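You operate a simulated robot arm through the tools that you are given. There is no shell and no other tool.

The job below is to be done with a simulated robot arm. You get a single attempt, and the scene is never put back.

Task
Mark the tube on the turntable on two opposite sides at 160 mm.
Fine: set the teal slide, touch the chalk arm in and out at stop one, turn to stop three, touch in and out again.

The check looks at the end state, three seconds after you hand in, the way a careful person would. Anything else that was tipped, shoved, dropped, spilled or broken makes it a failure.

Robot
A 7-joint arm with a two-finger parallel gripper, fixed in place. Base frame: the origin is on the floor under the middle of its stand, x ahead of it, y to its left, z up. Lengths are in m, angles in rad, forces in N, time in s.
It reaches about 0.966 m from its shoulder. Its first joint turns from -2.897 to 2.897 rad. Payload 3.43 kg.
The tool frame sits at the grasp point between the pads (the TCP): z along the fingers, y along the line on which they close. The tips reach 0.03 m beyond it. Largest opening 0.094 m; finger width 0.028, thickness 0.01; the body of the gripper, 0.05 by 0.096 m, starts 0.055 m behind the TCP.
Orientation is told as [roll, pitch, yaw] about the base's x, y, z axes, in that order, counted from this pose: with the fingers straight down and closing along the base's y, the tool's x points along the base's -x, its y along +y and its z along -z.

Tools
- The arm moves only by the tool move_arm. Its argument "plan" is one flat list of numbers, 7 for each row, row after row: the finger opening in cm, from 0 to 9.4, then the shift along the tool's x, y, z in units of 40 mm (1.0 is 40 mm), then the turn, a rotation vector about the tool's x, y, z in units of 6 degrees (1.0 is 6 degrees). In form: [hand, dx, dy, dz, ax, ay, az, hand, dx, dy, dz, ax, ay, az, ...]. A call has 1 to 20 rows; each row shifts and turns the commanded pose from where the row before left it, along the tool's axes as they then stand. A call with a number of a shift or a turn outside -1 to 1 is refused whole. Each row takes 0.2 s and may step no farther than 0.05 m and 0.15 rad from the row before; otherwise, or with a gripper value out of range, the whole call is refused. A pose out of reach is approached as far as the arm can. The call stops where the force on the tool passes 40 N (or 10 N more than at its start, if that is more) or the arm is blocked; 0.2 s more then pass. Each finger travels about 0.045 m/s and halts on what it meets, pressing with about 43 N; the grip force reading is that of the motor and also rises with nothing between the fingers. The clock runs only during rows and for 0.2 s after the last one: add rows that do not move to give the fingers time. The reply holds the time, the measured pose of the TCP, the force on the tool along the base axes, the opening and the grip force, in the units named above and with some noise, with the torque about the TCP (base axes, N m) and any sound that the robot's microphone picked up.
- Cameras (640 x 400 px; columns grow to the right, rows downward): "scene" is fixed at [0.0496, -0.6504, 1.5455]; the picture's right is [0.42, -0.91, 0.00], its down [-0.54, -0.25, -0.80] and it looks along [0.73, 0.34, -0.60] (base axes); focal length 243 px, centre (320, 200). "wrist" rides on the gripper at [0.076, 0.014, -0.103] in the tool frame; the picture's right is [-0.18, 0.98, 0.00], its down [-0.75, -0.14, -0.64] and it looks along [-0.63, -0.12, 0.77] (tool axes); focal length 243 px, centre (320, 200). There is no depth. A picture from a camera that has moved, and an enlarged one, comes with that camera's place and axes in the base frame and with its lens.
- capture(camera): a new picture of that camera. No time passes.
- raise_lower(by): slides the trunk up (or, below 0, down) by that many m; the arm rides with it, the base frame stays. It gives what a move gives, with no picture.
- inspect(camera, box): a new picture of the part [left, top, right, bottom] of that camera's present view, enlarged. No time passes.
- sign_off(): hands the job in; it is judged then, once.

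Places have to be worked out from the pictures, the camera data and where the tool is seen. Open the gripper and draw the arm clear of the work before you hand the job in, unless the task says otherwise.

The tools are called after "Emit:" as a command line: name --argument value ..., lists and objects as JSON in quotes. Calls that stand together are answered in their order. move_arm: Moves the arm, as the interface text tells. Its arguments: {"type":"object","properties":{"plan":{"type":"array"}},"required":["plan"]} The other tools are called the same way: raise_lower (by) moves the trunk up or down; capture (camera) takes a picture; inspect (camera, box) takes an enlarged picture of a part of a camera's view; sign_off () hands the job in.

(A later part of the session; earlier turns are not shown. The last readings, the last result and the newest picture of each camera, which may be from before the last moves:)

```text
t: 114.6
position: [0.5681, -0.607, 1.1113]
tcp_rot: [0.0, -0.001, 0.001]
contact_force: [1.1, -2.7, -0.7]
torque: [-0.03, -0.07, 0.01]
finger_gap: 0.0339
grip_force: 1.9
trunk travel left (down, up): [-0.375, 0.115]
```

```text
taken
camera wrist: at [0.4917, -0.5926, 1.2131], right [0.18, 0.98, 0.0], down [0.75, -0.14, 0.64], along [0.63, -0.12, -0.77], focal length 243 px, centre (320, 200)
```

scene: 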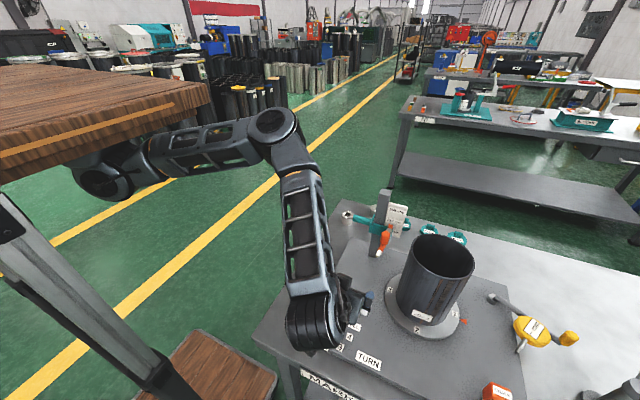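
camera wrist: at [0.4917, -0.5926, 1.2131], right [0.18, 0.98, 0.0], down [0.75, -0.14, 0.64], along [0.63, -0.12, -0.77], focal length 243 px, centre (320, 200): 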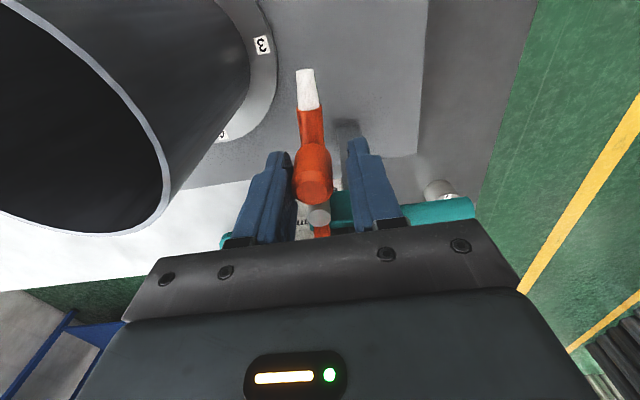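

Out again at the stop. I open, rise, and go over to the TURN knob at about (0.351, -0.548), turning the hand to −45° so the fingers avoid the white pointer and have 90° of turn ahead.

Emit:
move_arm --plan '[3.6, 0, -0.08, 0, 0, 0, 0, 4.5, 0, 0, 0, 0, 0, 0, 5, 0, 0, 0, 0, 0, 0, 5, 0, 0, -0.75, 0, 0, 0, 5, 0, 0, -0.75, 0, 0, 0, 5, 0, 0, -0.75, 0, 0, 0, 7, 0.9, 0.25, 0, 0, 0, 0, 8, 0.9, 0.25, 0, 0, 0, 0, 8, 0.9, 0.25, 0, 0, 0, 0, 8, 0.9, 0.25, 0, 0, 0, 0, 8, 0.9, 0.25, 0, 0, 0, 0, 8, 0.9, 0.25, 0, 0, 0, 0, 8, 0, 0, 0, 0, 0, 0]'

Emit:
move_arm --plan '[8, 0, 0, 0, 0, 0, 0.94, 8, 0, 0, 0, 0, 0, 0.94, 8, 0, 0, 0, 0, 0, 0.94, 8, 0, 0, 0, 0, 0, 0.94, 8, 0, 0, 0, 0, 0, 0.94, 8, 0, 0, 0, 0, 0, 0.94, 8, 0, 0, 0, 0, 0, 0.94, 8, 0, 0, 0, 0, 0, 0.94, 8, 0, 0, 0.9, 0, 0, 0, 8, 0, 0, 0.9, 0, 0, 0, 8, 0, 0, 0.9, 0, 0, 0, 8, 0, 0, 0, 0, 0, 0]'

Emit:
capture --camera "wrist"

Emit:
capture --camera "scene"

```text
t: 117.4
position: [0.3533, -0.5504, 1.2015]
tcp_rot: [-0.001, 0.0, 0.003]
contact_force: [-0.1, 0.1, 0.1]
torque: [0.01, -0.02, -0.06]
finger_gap: 0.08
grip_force: 0.1
trunk travel left (down, up): [-0.375, 0.115]
```

```text
t: 120.0
position: [0.3517, -0.55, 1.0917]
tcp_rot: [0.001, -0.002, -0.787]
contact_force: [0.5, 0.2, 0.5]
torque: [0.01, -0.03, 0.01]
finger_gap: 0.08
grip_force: 0.1
trunk travel left (down, up): [-0.375, 0.115]
```

```text
taken
camera wrist: at [0.3078, -0.4868, 1.1954], right [0.83, 0.56, 0.0], down [0.43, -0.63, 0.64], along [0.36, -0.53, -0.77], focal length 243 px, centre (320, 200)
```

wrist: 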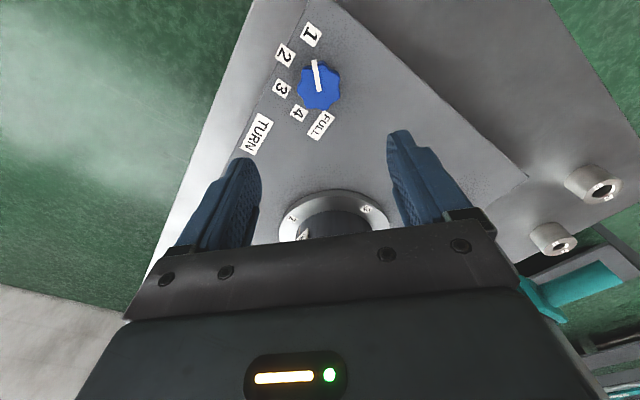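

```text
taken
```

scene: 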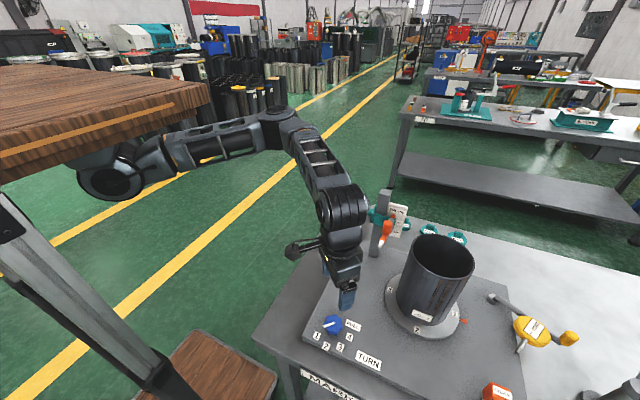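

Emit:
inspect --camera "wrist" --box '[240, 20, 380, 108]'

Emit:
inspect --camera "wrist" --box '[280, 50, 360, 120]'

Emit:
inspect --camera "scene" --box '[300, 295, 380, 345]'

```text
4.55 times, centred on (310, 64) of wrist
camera zoom: at [0.3078, -0.4868, 1.1954], right [0.83, 0.56, 0.0], down [0.43, -0.63, 0.64], along [0.36, -0.53, -0.77], focal length 1103 px, centre (366, 818)
```

zoom: 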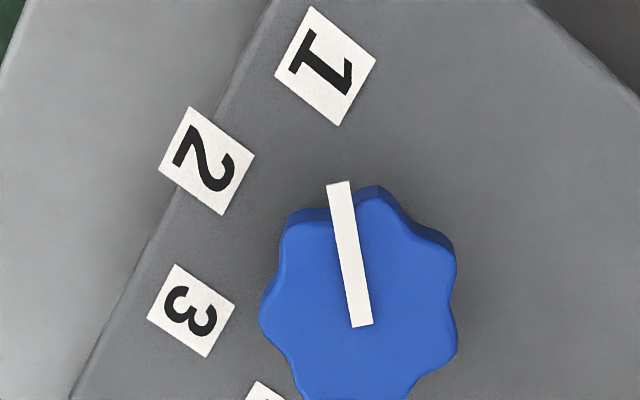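

```text
5.71 times, centred on (320, 85) of wrist
camera zoom: at [0.3078, -0.4868, 1.1954], right [0.83, 0.56, 0.0], down [0.43, -0.63, 0.64], along [0.36, -0.53, -0.77], focal length 1386 px, centre (320, 857)
```

zoom: 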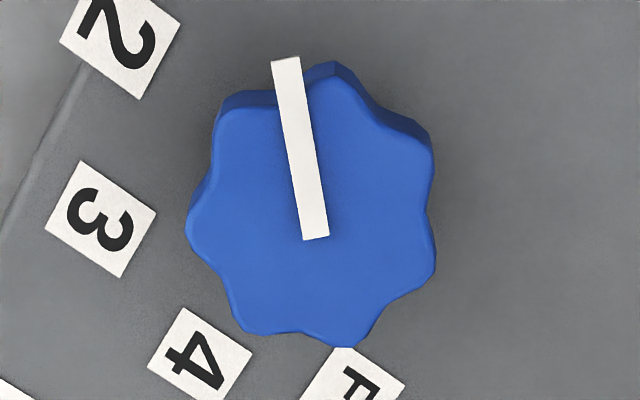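

```text
8.00 times, centred on (340, 320) of scene
camera zoom: at [0.0496, -0.6504, 1.5455], right [0.42, -0.91, 0.0], down [-0.54, -0.25, -0.8], along [0.73, 0.34, -0.6], focal length 1944 px, centre (160, -760)
```

zoom: 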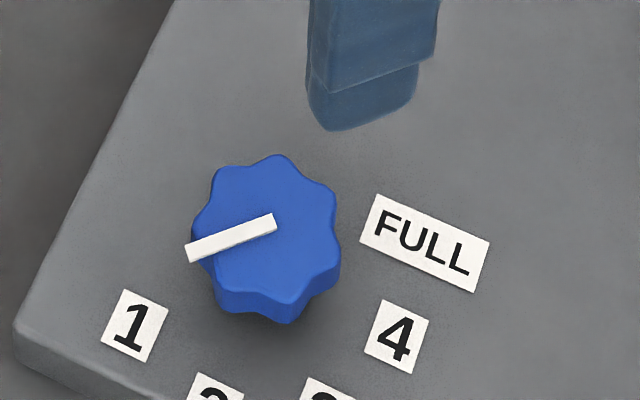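

The knob centre is at about (0.348, -0.549), top ≈0.917, 46 mm across. I centre over it and go down to TCP z 0.925 with the fingers 7 cm apart.

Emit:
move_arm --plan '[7, 0.0166, -0.0096, 0.834, 0, 0, 0, 7, 0.0166, -0.0096, 0.834, 0, 0, 0, 7, 0.0166, -0.0096, 0.834, 0, 0, 0, 7, 0.0166, -0.0096, 0.834, 0, 0, 0, 7, 0.0166, -0.0096, 0.6, 0, 0, 0, 7, 0, 0, 0.234, 0, 0, 0, 7, 0, 0, 0, 0, 0, 0]'

Emit:
capture --camera "wrist"

Emit:
inspect --camera "scene" --box '[290, 275, 410, 350]'

```text
t: 121.6
position: [0.3487, -0.5494, 0.9243]
tcp_rot: [-0.001, 0.0, -0.785]
contact_force: [-0.5, -0.8, 0.2]
torque: [0.0, 0.02, -0.01]
finger_gap: 0.07
grip_force: 0.0
trunk travel left (down, up): [-0.375, 0.115]
```

```text
taken
camera wrist: at [0.305, -0.486, 1.0261], right [0.83, 0.56, 0.0], down [0.43, -0.63, 0.64], along [0.36, -0.53, -0.77], focal length 243 px, centre (320, 200)
```

wrist: 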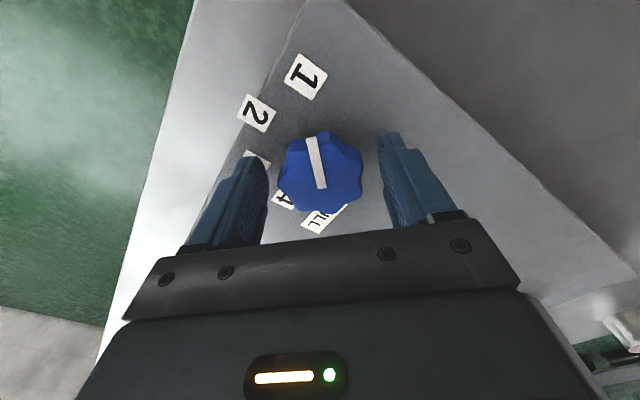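

```text
5.33 times, centred on (350, 312) of scene
camera zoom: at [0.0496, -0.6504, 1.5455], right [0.42, -0.91, 0.0], down [-0.54, -0.25, -0.8], along [0.73, 0.34, -0.6], focal length 1296 px, centre (160, -400)
```

zoom: 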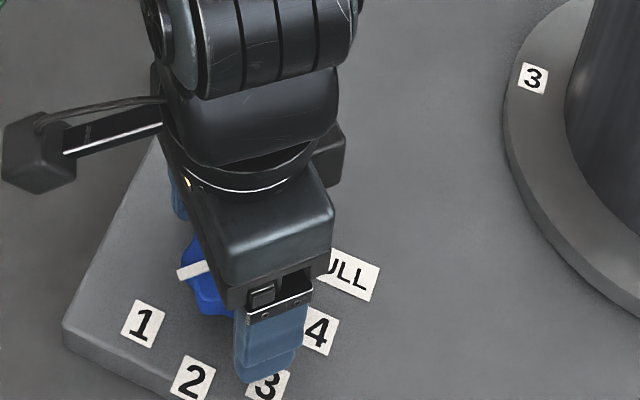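

The knob sits between the fingers. Its top may be a bit lower than I thought, so I go down 4 mm more, watching for contact, then close on it.

Emit:
move_arm --plan '[7, 0, 0, 0.05, 0, 0, 0, 7, 0, 0, 0.05, 0, 0, 0, 6, 0, 0, 0, 0, 0, 0, 5.2, 0, 0, 0, 0, 0, 0, 4.5, 0, 0, 0, 0, 0, 0, 3.5, 0, 0, 0, 0, 0, 0, 3.0, 0, 0, 0, 0, 0, 0, 3.0, 0, 0, 0, 0, 0, 0]'

Emit:
capture --camera "wrist"

```text
t: 123.4
position: [0.349, -0.5496, 0.9205]
tcp_rot: [0.003, 0.001, -0.785]
contact_force: [5.9, 6.9, 0.4]
torque: [0.07, -0.02, 0.05]
finger_gap: 0.0491
grip_force: 44.7
trunk travel left (down, up): [-0.375, 0.115]
```

```text
taken
camera wrist: at [0.3046, -0.4852, 1.0232], right [0.82, 0.57, 0.0], down [0.43, -0.63, 0.64], along [0.36, -0.53, -0.77], focal length 243 px, centre (320, 200)
```

wrist: 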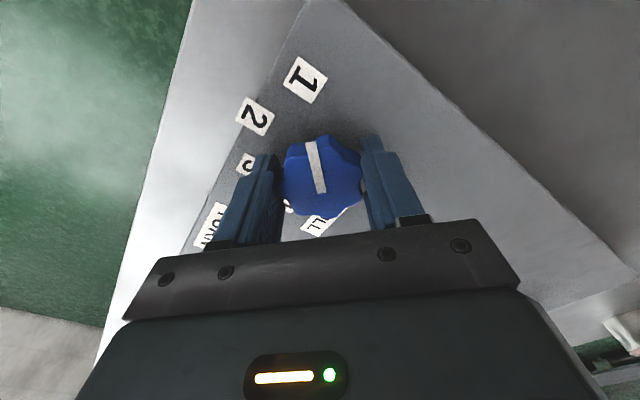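

Gripped at 49 mm. I turn it a first 12° counter-clockwise and check the forces and the table.

Emit:
move_arm --plan '[3.0, 0, 0.02, 0, 0, 0, -1, 3.0, 0, 0, 0, 0, 0, -1, 3.0, 0, 0, 0, 0, 0, 0]'

Emit:
capture --camera "wrist"

Emit:
inspect --camera "scene" --box '[380, 230, 490, 345]'

```text
t: 124.2
position: [0.348, -0.5489, 0.9219]
tcp_rot: [-0.003, 0.0, -0.575]
contact_force: [-1.5, -14.3, -11.6]
torque: [-0.56, -0.09, -0.04]
finger_gap: 0.0489
grip_force: 45.5
trunk travel left (down, up): [-0.375, 0.115]
```

```text
taken
camera wrist: at [0.2924, -0.4959, 1.0232], right [0.69, 0.72, 0.0], down [0.56, -0.53, 0.64], along [0.46, -0.44, -0.77], focal length 243 px, centre (320, 200)
```

wrist: 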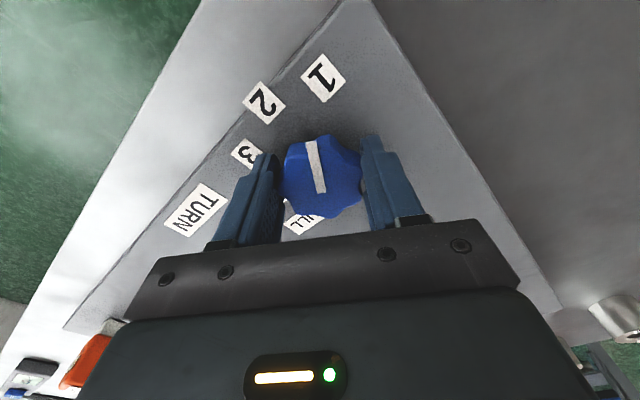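

```text
3.48 times, centred on (435, 288) of scene
camera zoom: at [0.0496, -0.6504, 1.5455], right [0.42, -0.91, 0.0], down [-0.54, -0.25, -0.8], along [0.73, 0.34, -0.6], focal length 845 px, centre (-80, -104)
```

zoom: 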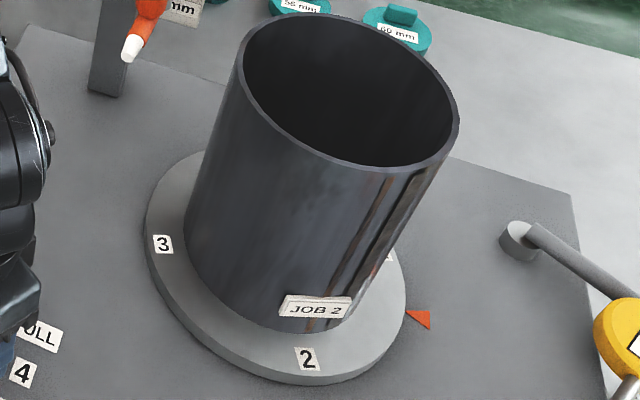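

The table follows the knob (about twice as fast), label 2 moving toward the pointer. I carry on 36°.

Emit:
move_arm --plan '[3.0, -0.014, -0.02, 0, 0, 0, -1, 3.0, 0, 0, 0, 0, 0, -1, 3.0, 0, 0, 0, 0, 0, -1, 3.0, 0, 0, 0, 0, 0, -1, 3.0, 0, 0, 0, 0, 0, -1, 3.0, 0, 0, 0, 0, 0, -1, 3.0, 0, 0, 0, 0, 0, 0]'

Emit:
capture --camera "wrist"

Emit:
inspect --camera "scene" --box '[380, 230, 490, 345]'

```text
t: 125.8
position: [0.348, -0.5497, 0.9216]
tcp_rot: [0.0, 0.001, 0.054]
contact_force: [-10.3, -19.2, -21.4]
torque: [-0.46, 0.32, -0.01]
finger_gap: 0.0486
grip_force: 44.7
trunk travel left (down, up): [-0.375, 0.115]
```

```text
taken
camera wrist: at [0.2716, -0.5404, 1.0234], right [0.13, 0.99, 0.0], down [0.76, -0.1, 0.64], along [0.64, -0.08, -0.77], focal length 243 px, centre (320, 200)
```

wrist: 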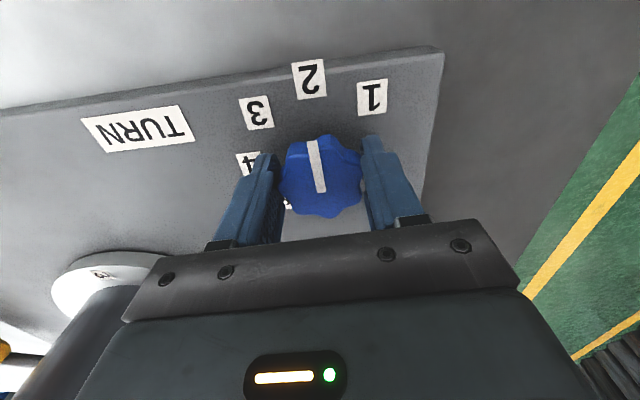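

```text
3.48 times, centred on (435, 288) of scene
camera zoom: at [0.0496, -0.6504, 1.5455], right [0.42, -0.91, 0.0], down [-0.54, -0.25, -0.8], along [0.73, 0.34, -0.6], focal length 845 px, centre (-80, -104)
```

zoom: 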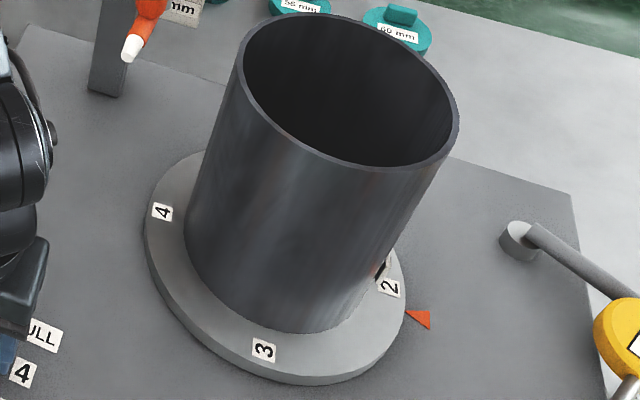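

Side and vertical loads have crept up to 30 N from small offsets. I relieve them by moving the hand a millimetre or so with the load before continuing.

Emit:
move_arm --plan '[3.0, 0.025, -0.038, 0.04, 0, 0, 0, 3.0, 0, 0, 0, 0, 0, 0]'

```text
t: 126.4
position: [0.3475, -0.5513, 0.9205]
tcp_rot: [-0.001, -0.002, 0.054]
contact_force: [-1.7, 0.5, 5.9]
torque: [0.12, 0.98, -0.01]
finger_gap: 0.0486
grip_force: 45.7
trunk travel left (down, up): [-0.375, 0.115]
```

Emit:
move_arm --plan '[3.0, 0, 0, 0, 0, 0, -1, 3.0, 0, 0, 0, 0, 0, -1, 3.0, 0, 0, 0, 0, 0, -1, 3.0, 0, 0, 0, 0, 0, -1, 3.0, 0, 0, 0, 0, 0, 0]'

Emit:
inspect --camera "scene" --box '[380, 230, 490, 345]'

```text
t: 127.6
position: [0.3482, -0.5506, 0.9212]
tcp_rot: [0.0, -0.002, 0.475]
contact_force: [13.3, 3.6, 21.6]
torque: [0.41, -0.8, 0.03]
finger_gap: 0.0483
grip_force: 45.1
trunk travel left (down, up): [-0.375, 0.115]
```

```text
3.48 times, centred on (435, 288) of scene
camera zoom: at [0.0496, -0.6504, 1.5455], right [0.42, -0.91, 0.0], down [-0.54, -0.25, -0.8], along [0.73, 0.34, -0.6], focal length 845 px, centre (-80, -104)
```

zoom: 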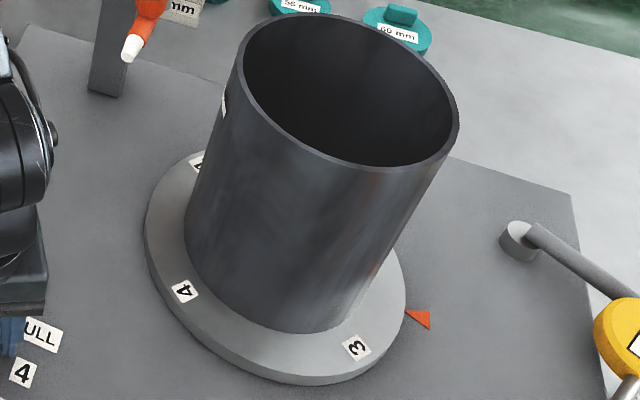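

A white patch has come round on the tube's left edge near the rim. I zoom in to see whether that is the chalk mark.

Emit:
inspect --camera "scene" --box '[390, 240, 430, 265]'

Emit:
inspect --camera "scene" --box '[395, 265, 475, 330]'

Emit:
capture --camera "wrist"

```text
16.00 times, centred on (410, 252) of scene
camera zoom: at [0.0496, -0.6504, 1.5455], right [0.42, -0.91, 0.0], down [-0.54, -0.25, -0.8], along [0.73, 0.34, -0.6], focal length 3889 px, centre (-1120, -640)
```

zoom: 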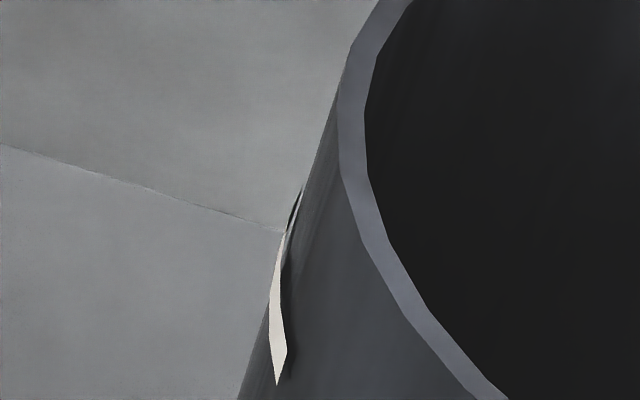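

```text
6.15 times, centred on (435, 298) of scene
camera zoom: at [0.0496, -0.6504, 1.5455], right [0.42, -0.91, 0.0], down [-0.54, -0.25, -0.8], along [0.73, 0.34, -0.6], focal length 1496 px, centre (-388, -400)
```

zoom: 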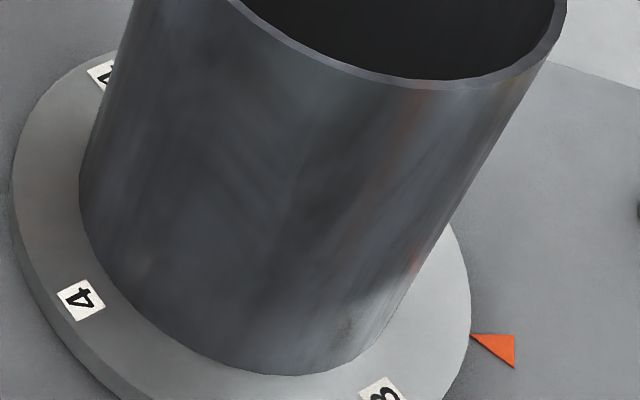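

```text
taken
camera wrist: at [0.2743, -0.5733, 1.0232], right [-0.29, 0.96, 0.0], down [0.73, 0.22, 0.64], along [0.62, 0.18, -0.77], focal length 243 px, centre (320, 200)
```

wrist: 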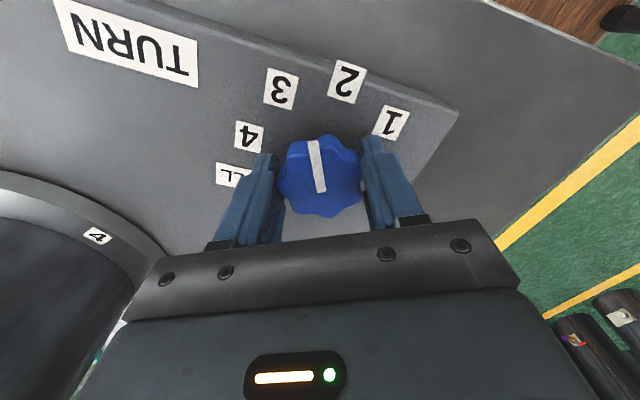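

That patch may be a sticker or the mark; I will look properly after the turn. I relieve the loads again and finish the last 18° to stop three.

Emit:
move_arm --plan '[3.0, -0.031, -0.005, -0.035, 0, 0, 0, 3.0, 0, 0, 0, 0, 0, -1, 3.0, 0, 0, 0, 0, 0, -1, 3.0, 0, 0, 0, 0, 0, -0.97, 3.0, 0, 0, 0, 0, 0, 0]'

Emit:
inspect --camera "scene" --box '[380, 230, 490, 345]'

Emit:
inspect --camera "wrist" --box '[220, 40, 420, 230]'

```text
t: 128.8
position: [0.3491, -0.5512, 0.9212]
tcp_rot: [0.001, 0.0, 0.786]
contact_force: [14.5, -9.5, -4.7]
torque: [-0.52, 0.76, -0.01]
finger_gap: 0.0484
grip_force: 45.0
trunk travel left (down, up): [-0.375, 0.115]
```

```text
3.48 times, centred on (435, 288) of scene
camera zoom: at [0.0496, -0.6504, 1.5455], right [0.42, -0.91, 0.0], down [-0.54, -0.25, -0.8], along [0.73, 0.34, -0.6], focal length 845 px, centre (-80, -104)
```

zoom: 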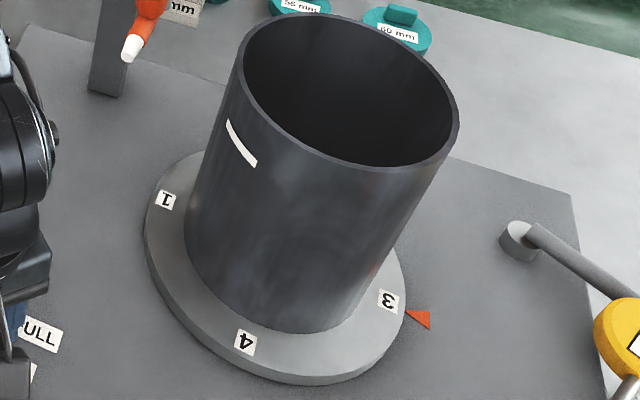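

```text
2.11 times, centred on (320, 135) of wrist
camera zoom: at [0.2852, -0.5953, 1.0234], right [-0.56, 0.83, 0.0], down [0.63, 0.43, 0.64], along [0.53, 0.36, -0.77], focal length 511 px, centre (320, 337)
```

zoom: 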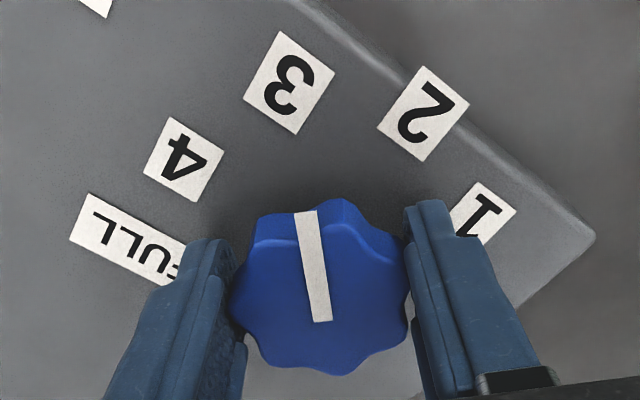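

The table is nearly at stop three, and a white chalk arc is now visible on the tube at z≈1.063, i.e. 160 mm: the first mark does exist. Label 3 is about 5° short of where label 1 sat, so I turn the knob about 3° more.

Emit:
move_arm --plan '[3.0, -0.005, -0.03, 0, 0, 0, -0.5, 3.0, 0, 0, 0, 0, 0, 0, 3.0, 0, 0, 0, 0, 0, 0]'

Emit:
inspect --camera "scene" --box '[380, 230, 490, 345]'

```text
t: 129.6
position: [0.349, -0.5508, 0.921]
tcp_rot: [0.0, 0.001, 0.835]
contact_force: [4.3, -5.4, -6.4]
torque: [-0.66, -0.72, 0.01]
finger_gap: 0.0484
grip_force: 44.9
trunk travel left (down, up): [-0.375, 0.115]
```

```text
3.48 times, centred on (435, 288) of scene
camera zoom: at [0.0496, -0.6504, 1.5455], right [0.42, -0.91, 0.0], down [-0.54, -0.25, -0.8], along [0.73, 0.34, -0.6], focal length 845 px, centre (-80, -104)
```

zoom: 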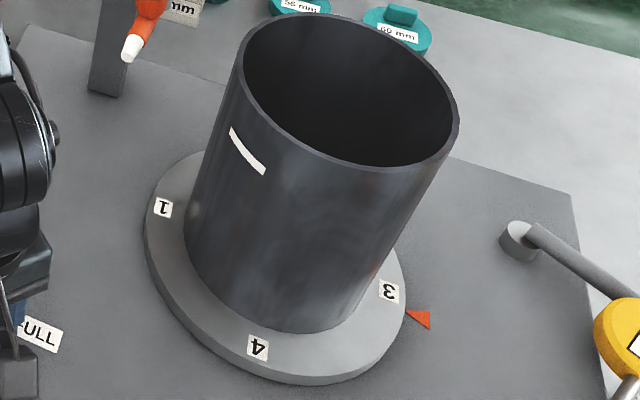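

Labels now sit exactly where they did at stop one, shifted by two places: stop three. I release the knob and rise.

Emit:
move_arm --plan '[4.5, 0, 0, 0, 0, 0, 0, 5.5, 0, 0, 0, 0, 0, 0, 7, 0, 0, 0, 0, 0, 0, 7, 0, 0, 0, 0, 0, 0, 7, 0, 0, -0.8, 0, 0, 0, 7, 0, 0, -0.9, 0, 0, 0, 7, 0, 0, -0.9, 0, 0, 0, 7, 0, 0, -0.9, 0, 0, 0, 7, 0, 0, -0.9, 0, 0, 0, 7, 0, 0, -0.9, 0, 0, 0, 7, 0, 0, -0.9, 0, 0, 0, 7, 0, 0, -0.8, 0, 0, 0, 7, 0, 0, 0, 0, 0, 0]'

Emit:
inspect --camera "scene" --box '[380, 230, 490, 345]'

Emit:
inspect --camera "scene" --box '[300, 300, 380, 350]'

Emit:
inspect --camera "scene" --box '[395, 245, 455, 283]'

```text
t: 132.4
position: [0.3502, -0.5507, 1.2042]
tcp_rot: [0.0, 0.0, 0.833]
contact_force: [0.0, -0.2, 0.4]
torque: [-0.03, 0.0, 0.02]
finger_gap: 0.0699
grip_force: 0.0
trunk travel left (down, up): [-0.375, 0.115]
```

```text
3.48 times, centred on (435, 288) of scene
camera zoom: at [0.0496, -0.6504, 1.5455], right [0.42, -0.91, 0.0], down [-0.54, -0.25, -0.8], along [0.73, 0.34, -0.6], focal length 845 px, centre (-80, -104)
```

zoom: 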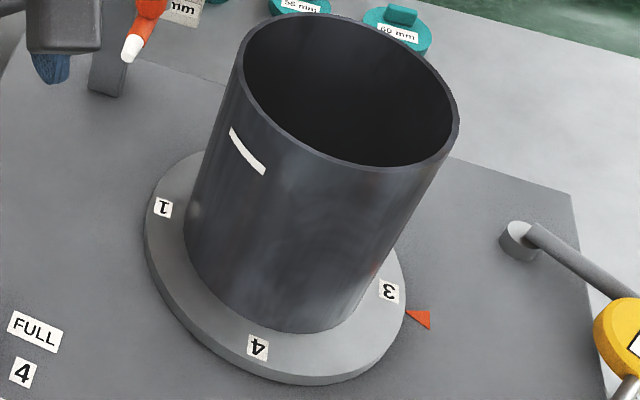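

```text
8.00 times, centred on (340, 325) of scene
camera zoom: at [0.0496, -0.6504, 1.5455], right [0.42, -0.91, 0.0], down [-0.54, -0.25, -0.8], along [0.73, 0.34, -0.6], focal length 1944 px, centre (160, -800)
```

zoom: 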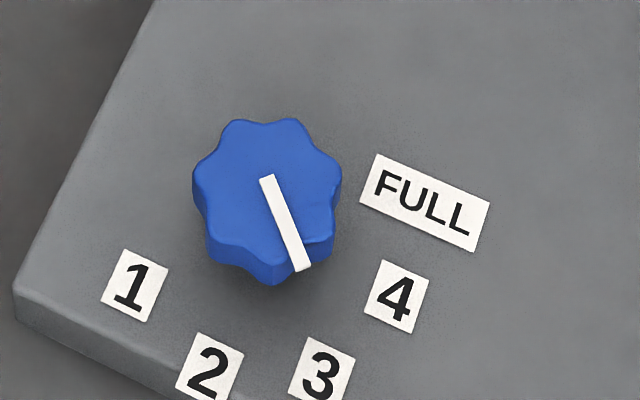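

```text
10.53 times, centred on (425, 264) of scene
camera zoom: at [0.0496, -0.6504, 1.5455], right [0.42, -0.91, 0.0], down [-0.54, -0.25, -0.8], along [0.73, 0.34, -0.6], focal length 2558 px, centre (-785, -474)
```

zoom: 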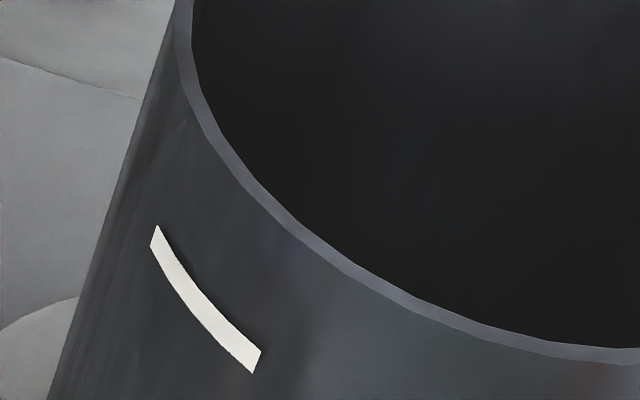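

The knob and table hold at three. I return over the chalk handle for the second touch.

Emit:
move_arm --plan '[6, 0, 0, 0, 0, 0, 0.994, 5, 0, 0, 0, 0, 0, 0.994, 5, 0, 0, 0, 0, 0, 0.994, 5, 0, 0, 0, 0, 0, 0.994, 5, 0, 0, 0, 0, 0, 0.994, 5, 0, 0, 0, 0, 0, 0.994, 5, 0, 0, 0, 0, 0, 0.994, 5, 0, 0, 0, 0, 0, 0.994, 5, -0.916, -0.251, 0, 0, 0, 0, 5, -0.916, -0.251, 0, 0, 0, 0, 5, -0.916, -0.251, 0, 0, 0, 0, 5, -0.916, -0.251, 0, 0, 0, 0, 5, -0.916, -0.251, 0, 0, 0, 0, 5, -0.916, -0.251, 0, 0, 0, 0, 5, 0, 0, 0, 0, 0, 0]'

Emit:
inspect --camera "wrist" --box '[230, 40, 410, 217]'

Emit:
inspect --camera "scene" --box '[365, 195, 421, 230]'

```text
t: 135.6
position: [0.5719, -0.6112, 1.1985]
tcp_rot: [0.0, 0.002, 0.004]
contact_force: [-0.4, 0.4, 0.0]
torque: [-0.03, 0.06, 0.0]
finger_gap: 0.0502
grip_force: 0.1
trunk travel left (down, up): [-0.375, 0.115]
```

```text
2.26 times, centred on (320, 128) of wrist
camera zoom: at [0.496, -0.5967, 1.3017], right [0.18, 0.98, 0.0], down [0.75, -0.14, 0.64], along [0.63, -0.12, -0.77], focal length 548 px, centre (320, 362)
```

zoom: 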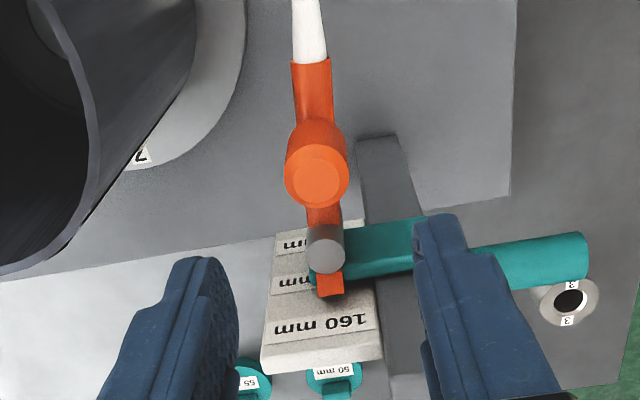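

```text
11.43 times, centred on (393, 212) of scene
camera zoom: at [0.0496, -0.6504, 1.5455], right [0.42, -0.91, 0.0], down [-0.54, -0.25, -0.8], along [0.73, 0.34, -0.6], focal length 2778 px, centre (-514, 57)
```

zoom: 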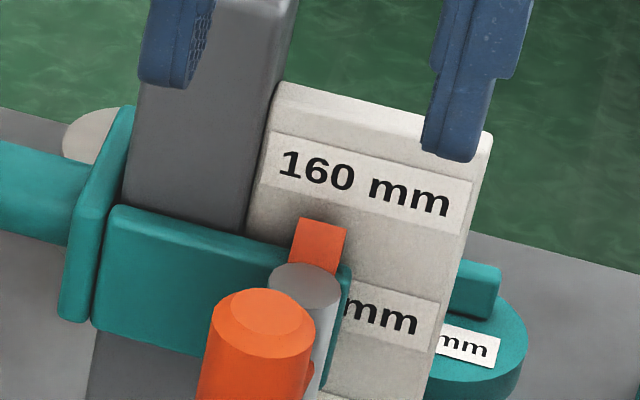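

Slide unchanged at 160, handle centred. I lower and narrow around the handle.

Emit:
move_arm --plan '[5, 0.02, 0, 0.7375, 0, 0, 0, 5, 0.02, 0, 0.7375, 0, 0, 0, 5, 0.02, 0, 0.7375, 0, 0, 0, 4.2, 0, 0, 0, 0, 0, 0, 3.6, 0, 0, 0, 0, 0, 0, 3.2, 0, 0, 0, 0, 0, 0, 3.2, 0, 0, 0, 0, 0, 0]'

Emit:
inspect --camera "wrist" --box '[230, 40, 410, 217]'

```text
t: 137.2
position: [0.5667, -0.6093, 1.1108]
tcp_rot: [0.0, 0.001, 0.005]
contact_force: [0.0, -0.7, -0.2]
torque: [0.0, -0.01, 0.02]
finger_gap: 0.032
grip_force: 0.1
trunk travel left (down, up): [-0.375, 0.115]
```

```text
2.26 times, centred on (320, 128) of wrist
camera zoom: at [0.4912, -0.5963, 1.2143], right [0.18, 0.98, 0.0], down [0.75, -0.14, 0.64], along [0.63, -0.12, -0.77], focal length 548 px, centre (320, 362)
```

zoom: 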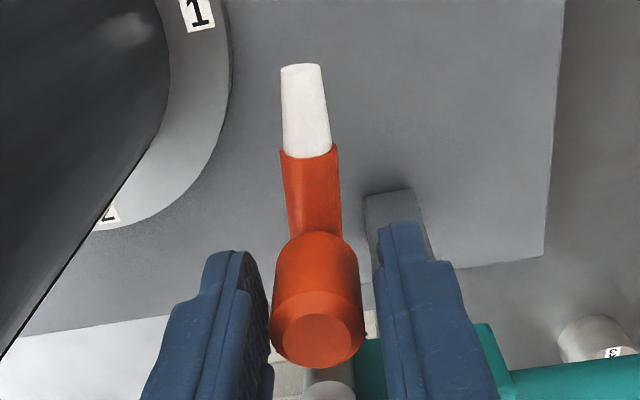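

Emit:
move_arm --plan '[3.2, 0.004, -0.15, 0, 0, 0, -0.833, 3.2, 0.004, -0.15, 0, 0, 0, -0.833, 3.2, 0.001, -0.097, 0, 0, 0, -0.833, 3.2, 0.001, -0.097, 0, 0, 0, -0.833, 3.2, 0.002, -0.096, 0, 0, 0, -0.833, 3.2, 0.002, -0.096, 0, 0, 0, -0.833, 3.2, 0, -0.094, 0, 0, 0, -0.833, 3.2, 0, -0.094, 0, 0, 0, -0.833, 3.2, 0.002, -0.097, 0, 0, 0, -0.833, 3.2, 0.002, -0.097, 0, 0, 0, -0.833, 3.2, -0.006, -0.0945, 0, 0, 0, 0, 3.2, -0.006, -0.0945, 0, 0, 0, 0, 3.2, 0, 0, 0, 0, 0, 0]'

Emit:
inspect --camera "wrist" --box '[230, 40, 410, 217]'

Emit:
inspect --camera "scene" --box '[380, 200, 490, 345]'

```text
t: 140.0
position: [0.5866, -0.6542, 1.1129]
tcp_rot: [-0.001, -0.001, 0.877]
contact_force: [0.3, -0.1, -0.3]
torque: [0.02, -0.02, 0.02]
finger_gap: 0.032
grip_force: 0.1
trunk travel left (down, up): [-0.375, 0.115]
```

```text
2.26 times, centred on (320, 128) of wrist
camera zoom: at [0.527, -0.7036, 1.2152], right [-0.64, 0.77, 0.0], down [0.59, 0.49, 0.64], along [0.5, 0.41, -0.77], focal length 548 px, centre (320, 362)
```

zoom: 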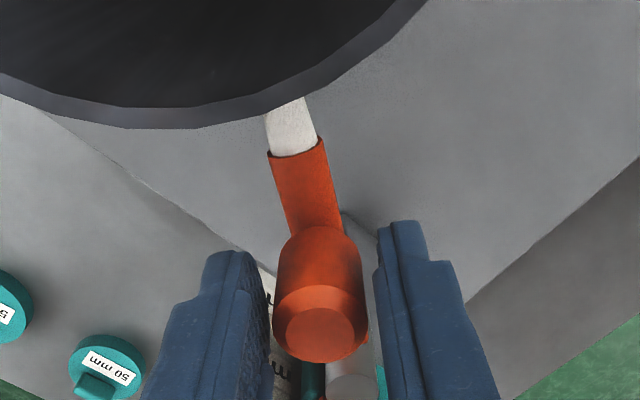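

```text
2.76 times, centred on (435, 272) of scene
camera zoom: at [0.0496, -0.6504, 1.5455], right [0.42, -0.91, 0.0], down [-0.54, -0.25, -0.8], along [0.73, 0.34, -0.6], focal length 670 px, centre (3, 0)
```

zoom: 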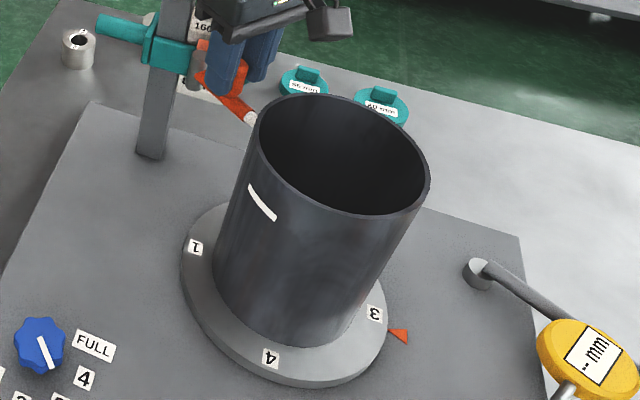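

The arm is in. I press it firmly with the trailing finger as before.

Emit:
move_arm --plan '[3.2, -0.005, -0.05, 0, 0, 0, 0, 3.2, -0.005, -0.05, 0, 0, 0, 0, 3.2, -0.005, -0.05, 0, 0, 0, 0, 3.2, 0, 0, 0, 0, 0, 0]'

```text
t: 141.0
position: [0.592, -0.6582, 1.1128]
tcp_rot: [0.0, 0.001, 0.875]
contact_force: [-2.5, 0.9, -0.5]
torque: [0.06, 0.03, 0.02]
finger_gap: 0.0334
grip_force: 1.1
trunk travel left (down, up): [-0.375, 0.115]
```

Emit:
move_arm --plan '[3.2, -0.005, -0.05, 0, 0, 0, 0, 3.2, -0.003, -0.03, 0, 0, 0, 0, 3.2, 0, 0, 0, 0, 0, 0, 3.2, 0, 0, 0, 0, 0, 0, 3.2, 0, 0, 0, 0, 0, 0]'

Emit:
inspect --camera "scene" --box '[380, 200, 490, 345]'

```text
t: 142.2
position: [0.5942, -0.6584, 1.1125]
tcp_rot: [0.001, 0.0, 0.875]
contact_force: [-9.9, 7.4, -0.4]
torque: [0.21, 0.08, 0.03]
finger_gap: 0.0386
grip_force: 7.0
trunk travel left (down, up): [-0.375, 0.115]
```

```text
2.76 times, centred on (435, 272) of scene
camera zoom: at [0.0496, -0.6504, 1.5455], right [0.42, -0.91, 0.0], down [-0.54, -0.25, -0.8], along [0.73, 0.34, -0.6], focal length 670 px, centre (3, 0)
```

zoom: 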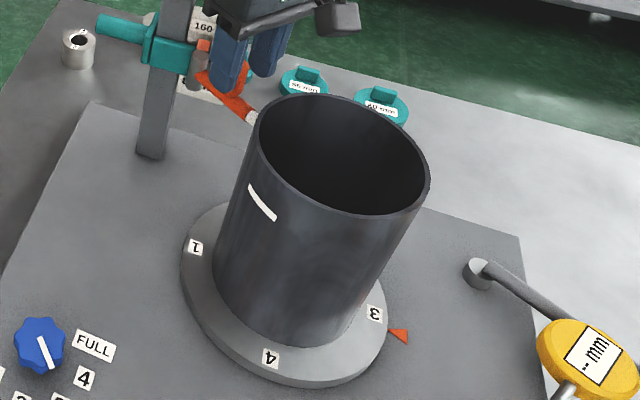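

Firm contact (12 N) at stop three. Now I swing the arm fully out again.

Emit:
move_arm --plan '[3.2, 0.02, 0.14, 0, 0, 0, 0, 3.2, 0.02, 0.14, 0, 0, 0, 0, 3.2, 0.003, 0.096, 0, 0, 0, 0.39, 3.2, 0.003, 0.096, 0, 0, 0, 0.39, 3.2, -0.0055, 0.0956, 0, 0, 0, 0.5, 3.2, -0.0055, 0.0956, 0, 0, 0, 0.5, 3.2, 0, 0, 0, 0, 0, 0]'

Emit:
inspect --camera "wrist" --box '[230, 30, 410, 217]'

```text
t: 143.8
position: [0.5734, -0.6436, 1.1135]
tcp_rot: [-0.001, -0.001, 0.689]
contact_force: [1.6, -0.8, -1.1]
torque: [-0.05, -0.02, 0.04]
finger_gap: 0.033
grip_force: 0.8
trunk travel left (down, up): [-0.375, 0.115]
```

```text
2.14 times, centred on (320, 124) of wrist
camera zoom: at [0.5061, -0.6804, 1.2157], right [-0.48, 0.88, 0.0], down [0.67, 0.37, 0.64], along [0.56, 0.31, -0.77], focal length 519 px, centre (320, 364)
```

zoom: 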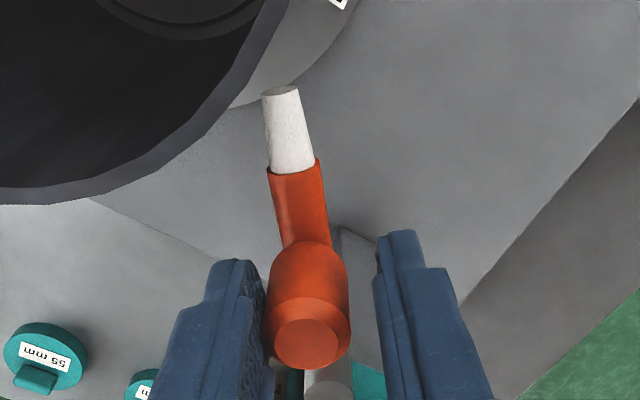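

Emit:
move_arm --plan '[3.2, -0.0095, 0.094, 0, 0, 0, 0.833, 3.2, -0.0095, 0.094, 0, 0, 0, 0.833, 3.2, -0.008, 0.097, 0, 0, 0, 0.833, 3.2, -0.008, 0.097, 0, 0, 0, 0.833, 3.2, -0.0095, 0.093, 0, 0, 0, 0.833, 3.2, -0.0095, 0.093, 0, 0, 0, 0.833, 3.2, -0.01, 0.096, 0, 0, 0, 0.667, 3.2, -0.01, 0.096, 0, 0, 0, 0.667, 3.2, -0.015, 0.115, 0, 0, 0, 0.2, 3.2, 0, 0.1, 0, 0, 0, 0, 3.2, 0, 0, 0, 0, 0, 0]'

Emit:
capture --camera "wrist"

```text
t: 146.2
position: [0.5659, -0.6062, 1.1132]
tcp_rot: [-0.001, -0.001, 0.004]
contact_force: [0.2, -4.8, -0.4]
torque: [-0.09, -0.09, 0.03]
finger_gap: 0.0349
grip_force: 2.3
trunk travel left (down, up): [-0.375, 0.115]
```

```text
taken
camera wrist: at [0.4896, -0.5923, 1.2147], right [0.18, 0.98, 0.0], down [0.75, -0.14, 0.64], along [0.63, -0.12, -0.77], focal length 243 px, centre (320, 200)
```

wrist: 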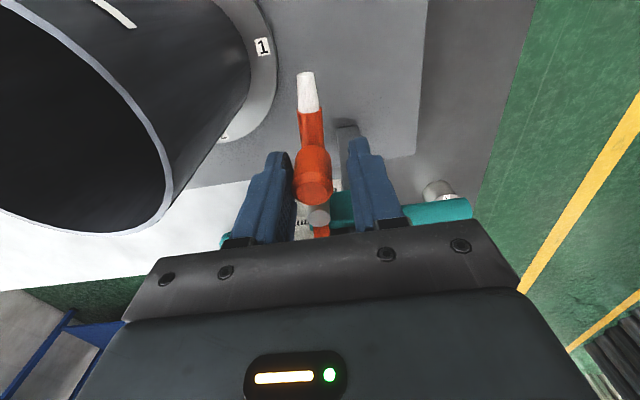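

The arm is back at its outward stop. I centre, open, rise, and then try to get the camera round to the −y side to check that the second mark is there.

Emit:
move_arm --plan '[3.6, 0, -0.09, 0, 0, 0, 0, 4.5, 0, 0, 0, 0, 0, 0, 5, 0, 0, 0, 0, 0, 0, 5, 0, 0, -0.9, 0, 0, 0, 5, 0, 0, -0.9, 0, 0, 0, 5, 0, 0, -0.9, 0, 0, 0, 5, 0, 0, 0, 0, 0, 0]'

Emit:
inspect --camera "scene" --box '[330, 180, 490, 280]'

Emit:
inspect --camera "wrist" --box '[0, 0, 320, 200]'

```text
t: 147.8
position: [0.5662, -0.6097, 1.2214]
tcp_rot: [0.0, 0.0, 0.005]
contact_force: [0.1, 0.2, -1.0]
torque: [0.03, -0.05, -0.02]
finger_gap: 0.0499
grip_force: 0.0
trunk travel left (down, up): [-0.375, 0.115]
```

```text
4.00 times, centred on (410, 230) of scene
camera zoom: at [0.0496, -0.6504, 1.5455], right [0.42, -0.91, 0.0], down [-0.54, -0.25, -0.8], along [0.73, 0.34, -0.6], focal length 972 px, centre (-40, 80)
```

zoom: 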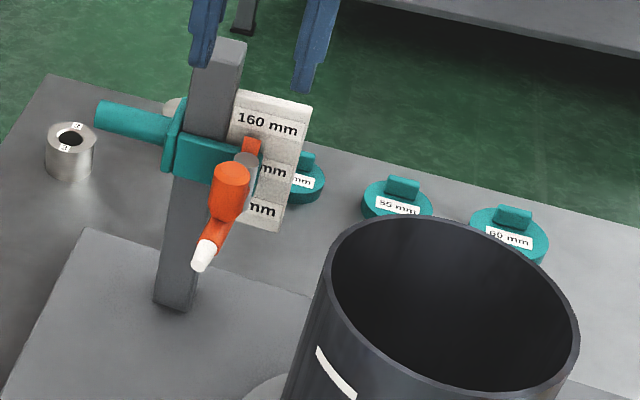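

```text
2.00 times, centred on (160, 100) of wrist
camera zoom: at [0.4901, -0.5954, 1.323], right [0.18, 0.98, 0.0], down [0.75, -0.14, 0.64], along [0.63, -0.12, -0.77], focal length 485 px, centre (640, 400)
```

zoom: 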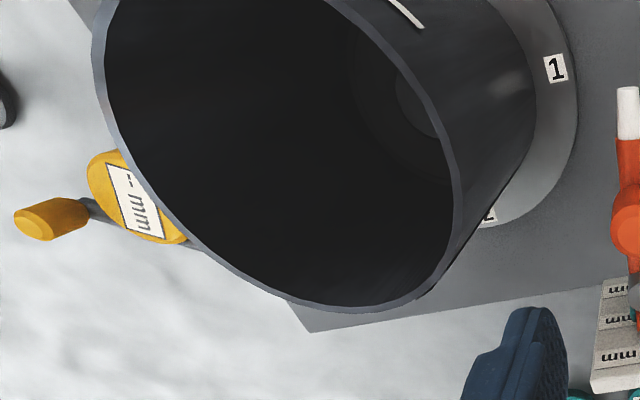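

Emit:
move_arm --plan '[5, 0.414, -0.818, -0.1, 0, 0, 0, 5, 0.414, -0.818, -0.1, 0, 0, 0, 5, 0.414, -0.818, -0.1, 0, 0, 0, 5, 0.414, -0.818, -0.1, 0, 0, 0, 5, 0.414, -0.818, -0.1, 0, 0, 0, 5, 0.414, -0.818, -0.1, 0, 0, 0, 5, 0, 0, 0, 0, 0, 0]'

Emit:
capture --camera "scene"

```text
t: 149.4
position: [0.4651, -0.7235, 1.2344]
tcp_rot: [0.002, -0.001, 0.006]
contact_force: [-0.3, 0.2, -0.6]
torque: [0.01, 0.0, 0.03]
finger_gap: 0.0499
grip_force: 0.1
out of reach, approached as far as the arm can: row 4, 5, 6
trunk travel left (down, up): [-0.375, 0.115]
```

```text
taken
```

scene: 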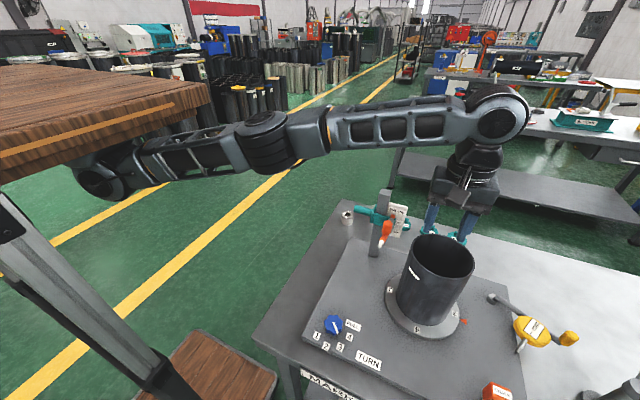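

The arm can't reach far enough to see the −y side directly. To verify the second mark, I will turn the knob briefly back toward two, which brings that side into the scene camera's view, and then return it to three. First I move back over the knob at the same hand angle as when I let go.

Emit:
move_arm --plan '[6, 0.483, 0.723, 0.125, 0, 0, 0, 7, 0.483, 0.723, 0.125, 0, 0, 0, 7, 0.483, 0.723, 0.125, 0, 0, 0, 7, 0.483, 0.723, 0.125, 0, 0, 0, 7, 0.483, 0.723, 0.125, 0, 0, 0, 7, 0.483, 0.723, 0.125, 0, 0, 0, 7, 0, 0, 0, 0, 0, -0.995, 7, 0, 0, 0, 0, 0, -0.995, 7, 0, 0, 0, 0, 0, -0.995, 7, 0, 0, 0, 0, 0, -0.995, 7, 0, 0, 0, 0, 0, -0.995, 7, 0, 0, 0, 0, 0, -0.995, 7, 0, 0, 0, 0, 0, -0.995, 7, 0, 0, 0, 0, 0, -0.94, 7, 0, 0, 0, 0, 0, 0]'

Emit:
capture --camera "wrist"

```text
t: 152.6
position: [0.3476, -0.5526, 1.206]
tcp_rot: [0.0, 0.001, 0.835]
contact_force: [0.1, 0.0, 0.2]
torque: [0.01, -0.02, 0.02]
finger_gap: 0.0698
grip_force: 0.1
trunk travel left (down, up): [-0.375, 0.115]
```

```text
taken
camera wrist: at [0.2855, -0.599, 1.308], right [-0.6, 0.8, 0.0], down [0.61, 0.46, 0.64], along [0.51, 0.39, -0.77], focal length 243 px, centre (320, 200)
```

wrist: 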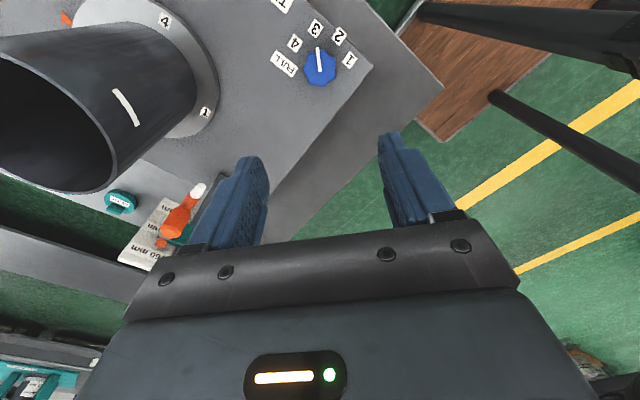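

Emit:
move_arm --plan '[7, -0.0066, 0, 0.89, 0, 0, 0, 7, -0.0066, 0, 0.89, 0, 0, 0, 7, -0.0066, 0, 0.89, 0, 0, 0, 7, -0.0066, 0, 0.89, 0, 0, 0, 7, -0.0066, 0, 0.89, 0, 0, 0, 7, -0.0066, 0, 0.89, 0, 0, 0, 7, -0.0066, 0, 0.89, 0, 0, 0, 7, -0.0066, 0, 0.75, 0, 0, 0, 7, 0, 0, 0, 0, 0, 0]'

Emit:
capture --camera "wrist"

```text
t: 154.6
position: [0.3504, -0.5483, 0.9258]
tcp_rot: [0.001, 0.002, 0.832]
contact_force: [0.2, -0.3, 0.3]
torque: [0.01, 0.01, 0.03]
finger_gap: 0.07
grip_force: 0.1
trunk travel left (down, up): [-0.375, 0.115]
```

```text
taken
camera wrist: at [0.2891, -0.5955, 1.0276], right [-0.6, 0.8, 0.0], down [0.61, 0.46, 0.64], along [0.51, 0.39, -0.77], focal length 243 px, centre (320, 200)
```

wrist: 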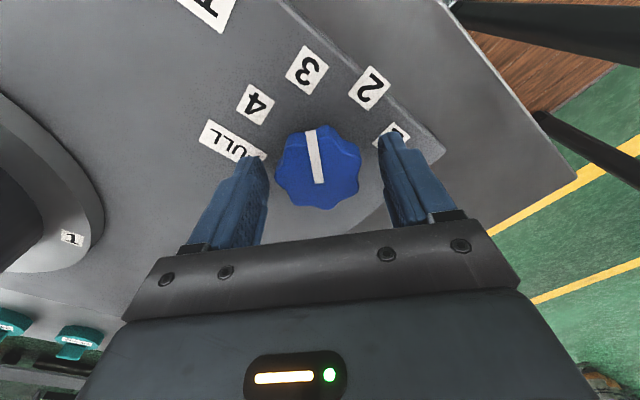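

Emit:
move_arm --plan '[7, 0.05, -0.02, 0.06, 0, 0, 0, 7, 0, 0, 0.055, 0, 0, 0, 6, 0, 0, 0, 0, 0, 0, 5.2, 0, 0, 0, 0, 0, 0, 4.5, 0, 0, 0, 0, 0, 0, 3.5, 0, 0, 0, 0, 0, 0, 3.0, 0, 0, 0, 0, 0, 0, 3.0, 0, 0, 0, 0, 0, 0]'

```text
t: 156.4
position: [0.3496, -0.5515, 0.9215]
tcp_rot: [0.0, -0.001, 0.833]
contact_force: [-2.0, 2.5, -1.7]
torque: [-0.19, -0.08, 0.01]
finger_gap: 0.0487
grip_force: 44.9
trunk travel left (down, up): [-0.375, 0.115]
```

Gripped with low side load. I turn the knob back (clockwise) 24° and look at the scene.

Emit:
move_arm --plan '[3.0, 0, 0, 0, 0, 0, 1, 3.0, 0, 0, 0, 0, 0, 1, 3.0, 0, 0, 0, 0, 0, 1, 3.0, 0, 0, 0, 0, 0, 1, 3.0, 0, 0, 0, 0, 0, 0]'

Emit:
inspect --camera "scene" --box '[380, 230, 490, 345]'

```text
t: 157.6
position: [0.3489, -0.5521, 0.9207]
tcp_rot: [0.002, 0.0, 0.412]
contact_force: [2.1, 12.2, -13.8]
torque: [-0.33, -0.41, 0.07]
finger_gap: 0.0486
grip_force: 44.4
trunk travel left (down, up): [-0.375, 0.115]
```

```text
3.48 times, centred on (435, 288) of scene
camera zoom: at [0.0496, -0.6504, 1.5455], right [0.42, -0.91, 0.0], down [-0.54, -0.25, -0.8], along [0.73, 0.34, -0.6], focal length 845 px, centre (-80, -104)
```

zoom: 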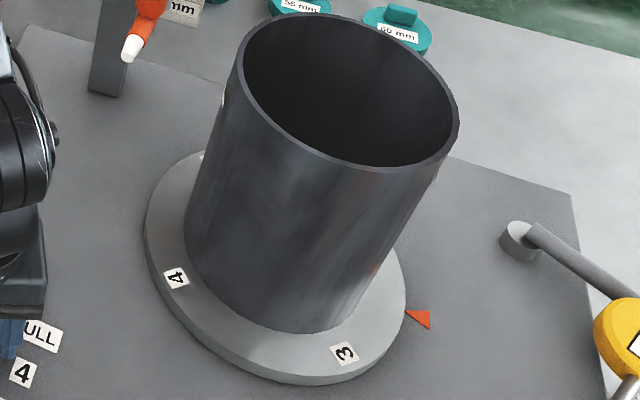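

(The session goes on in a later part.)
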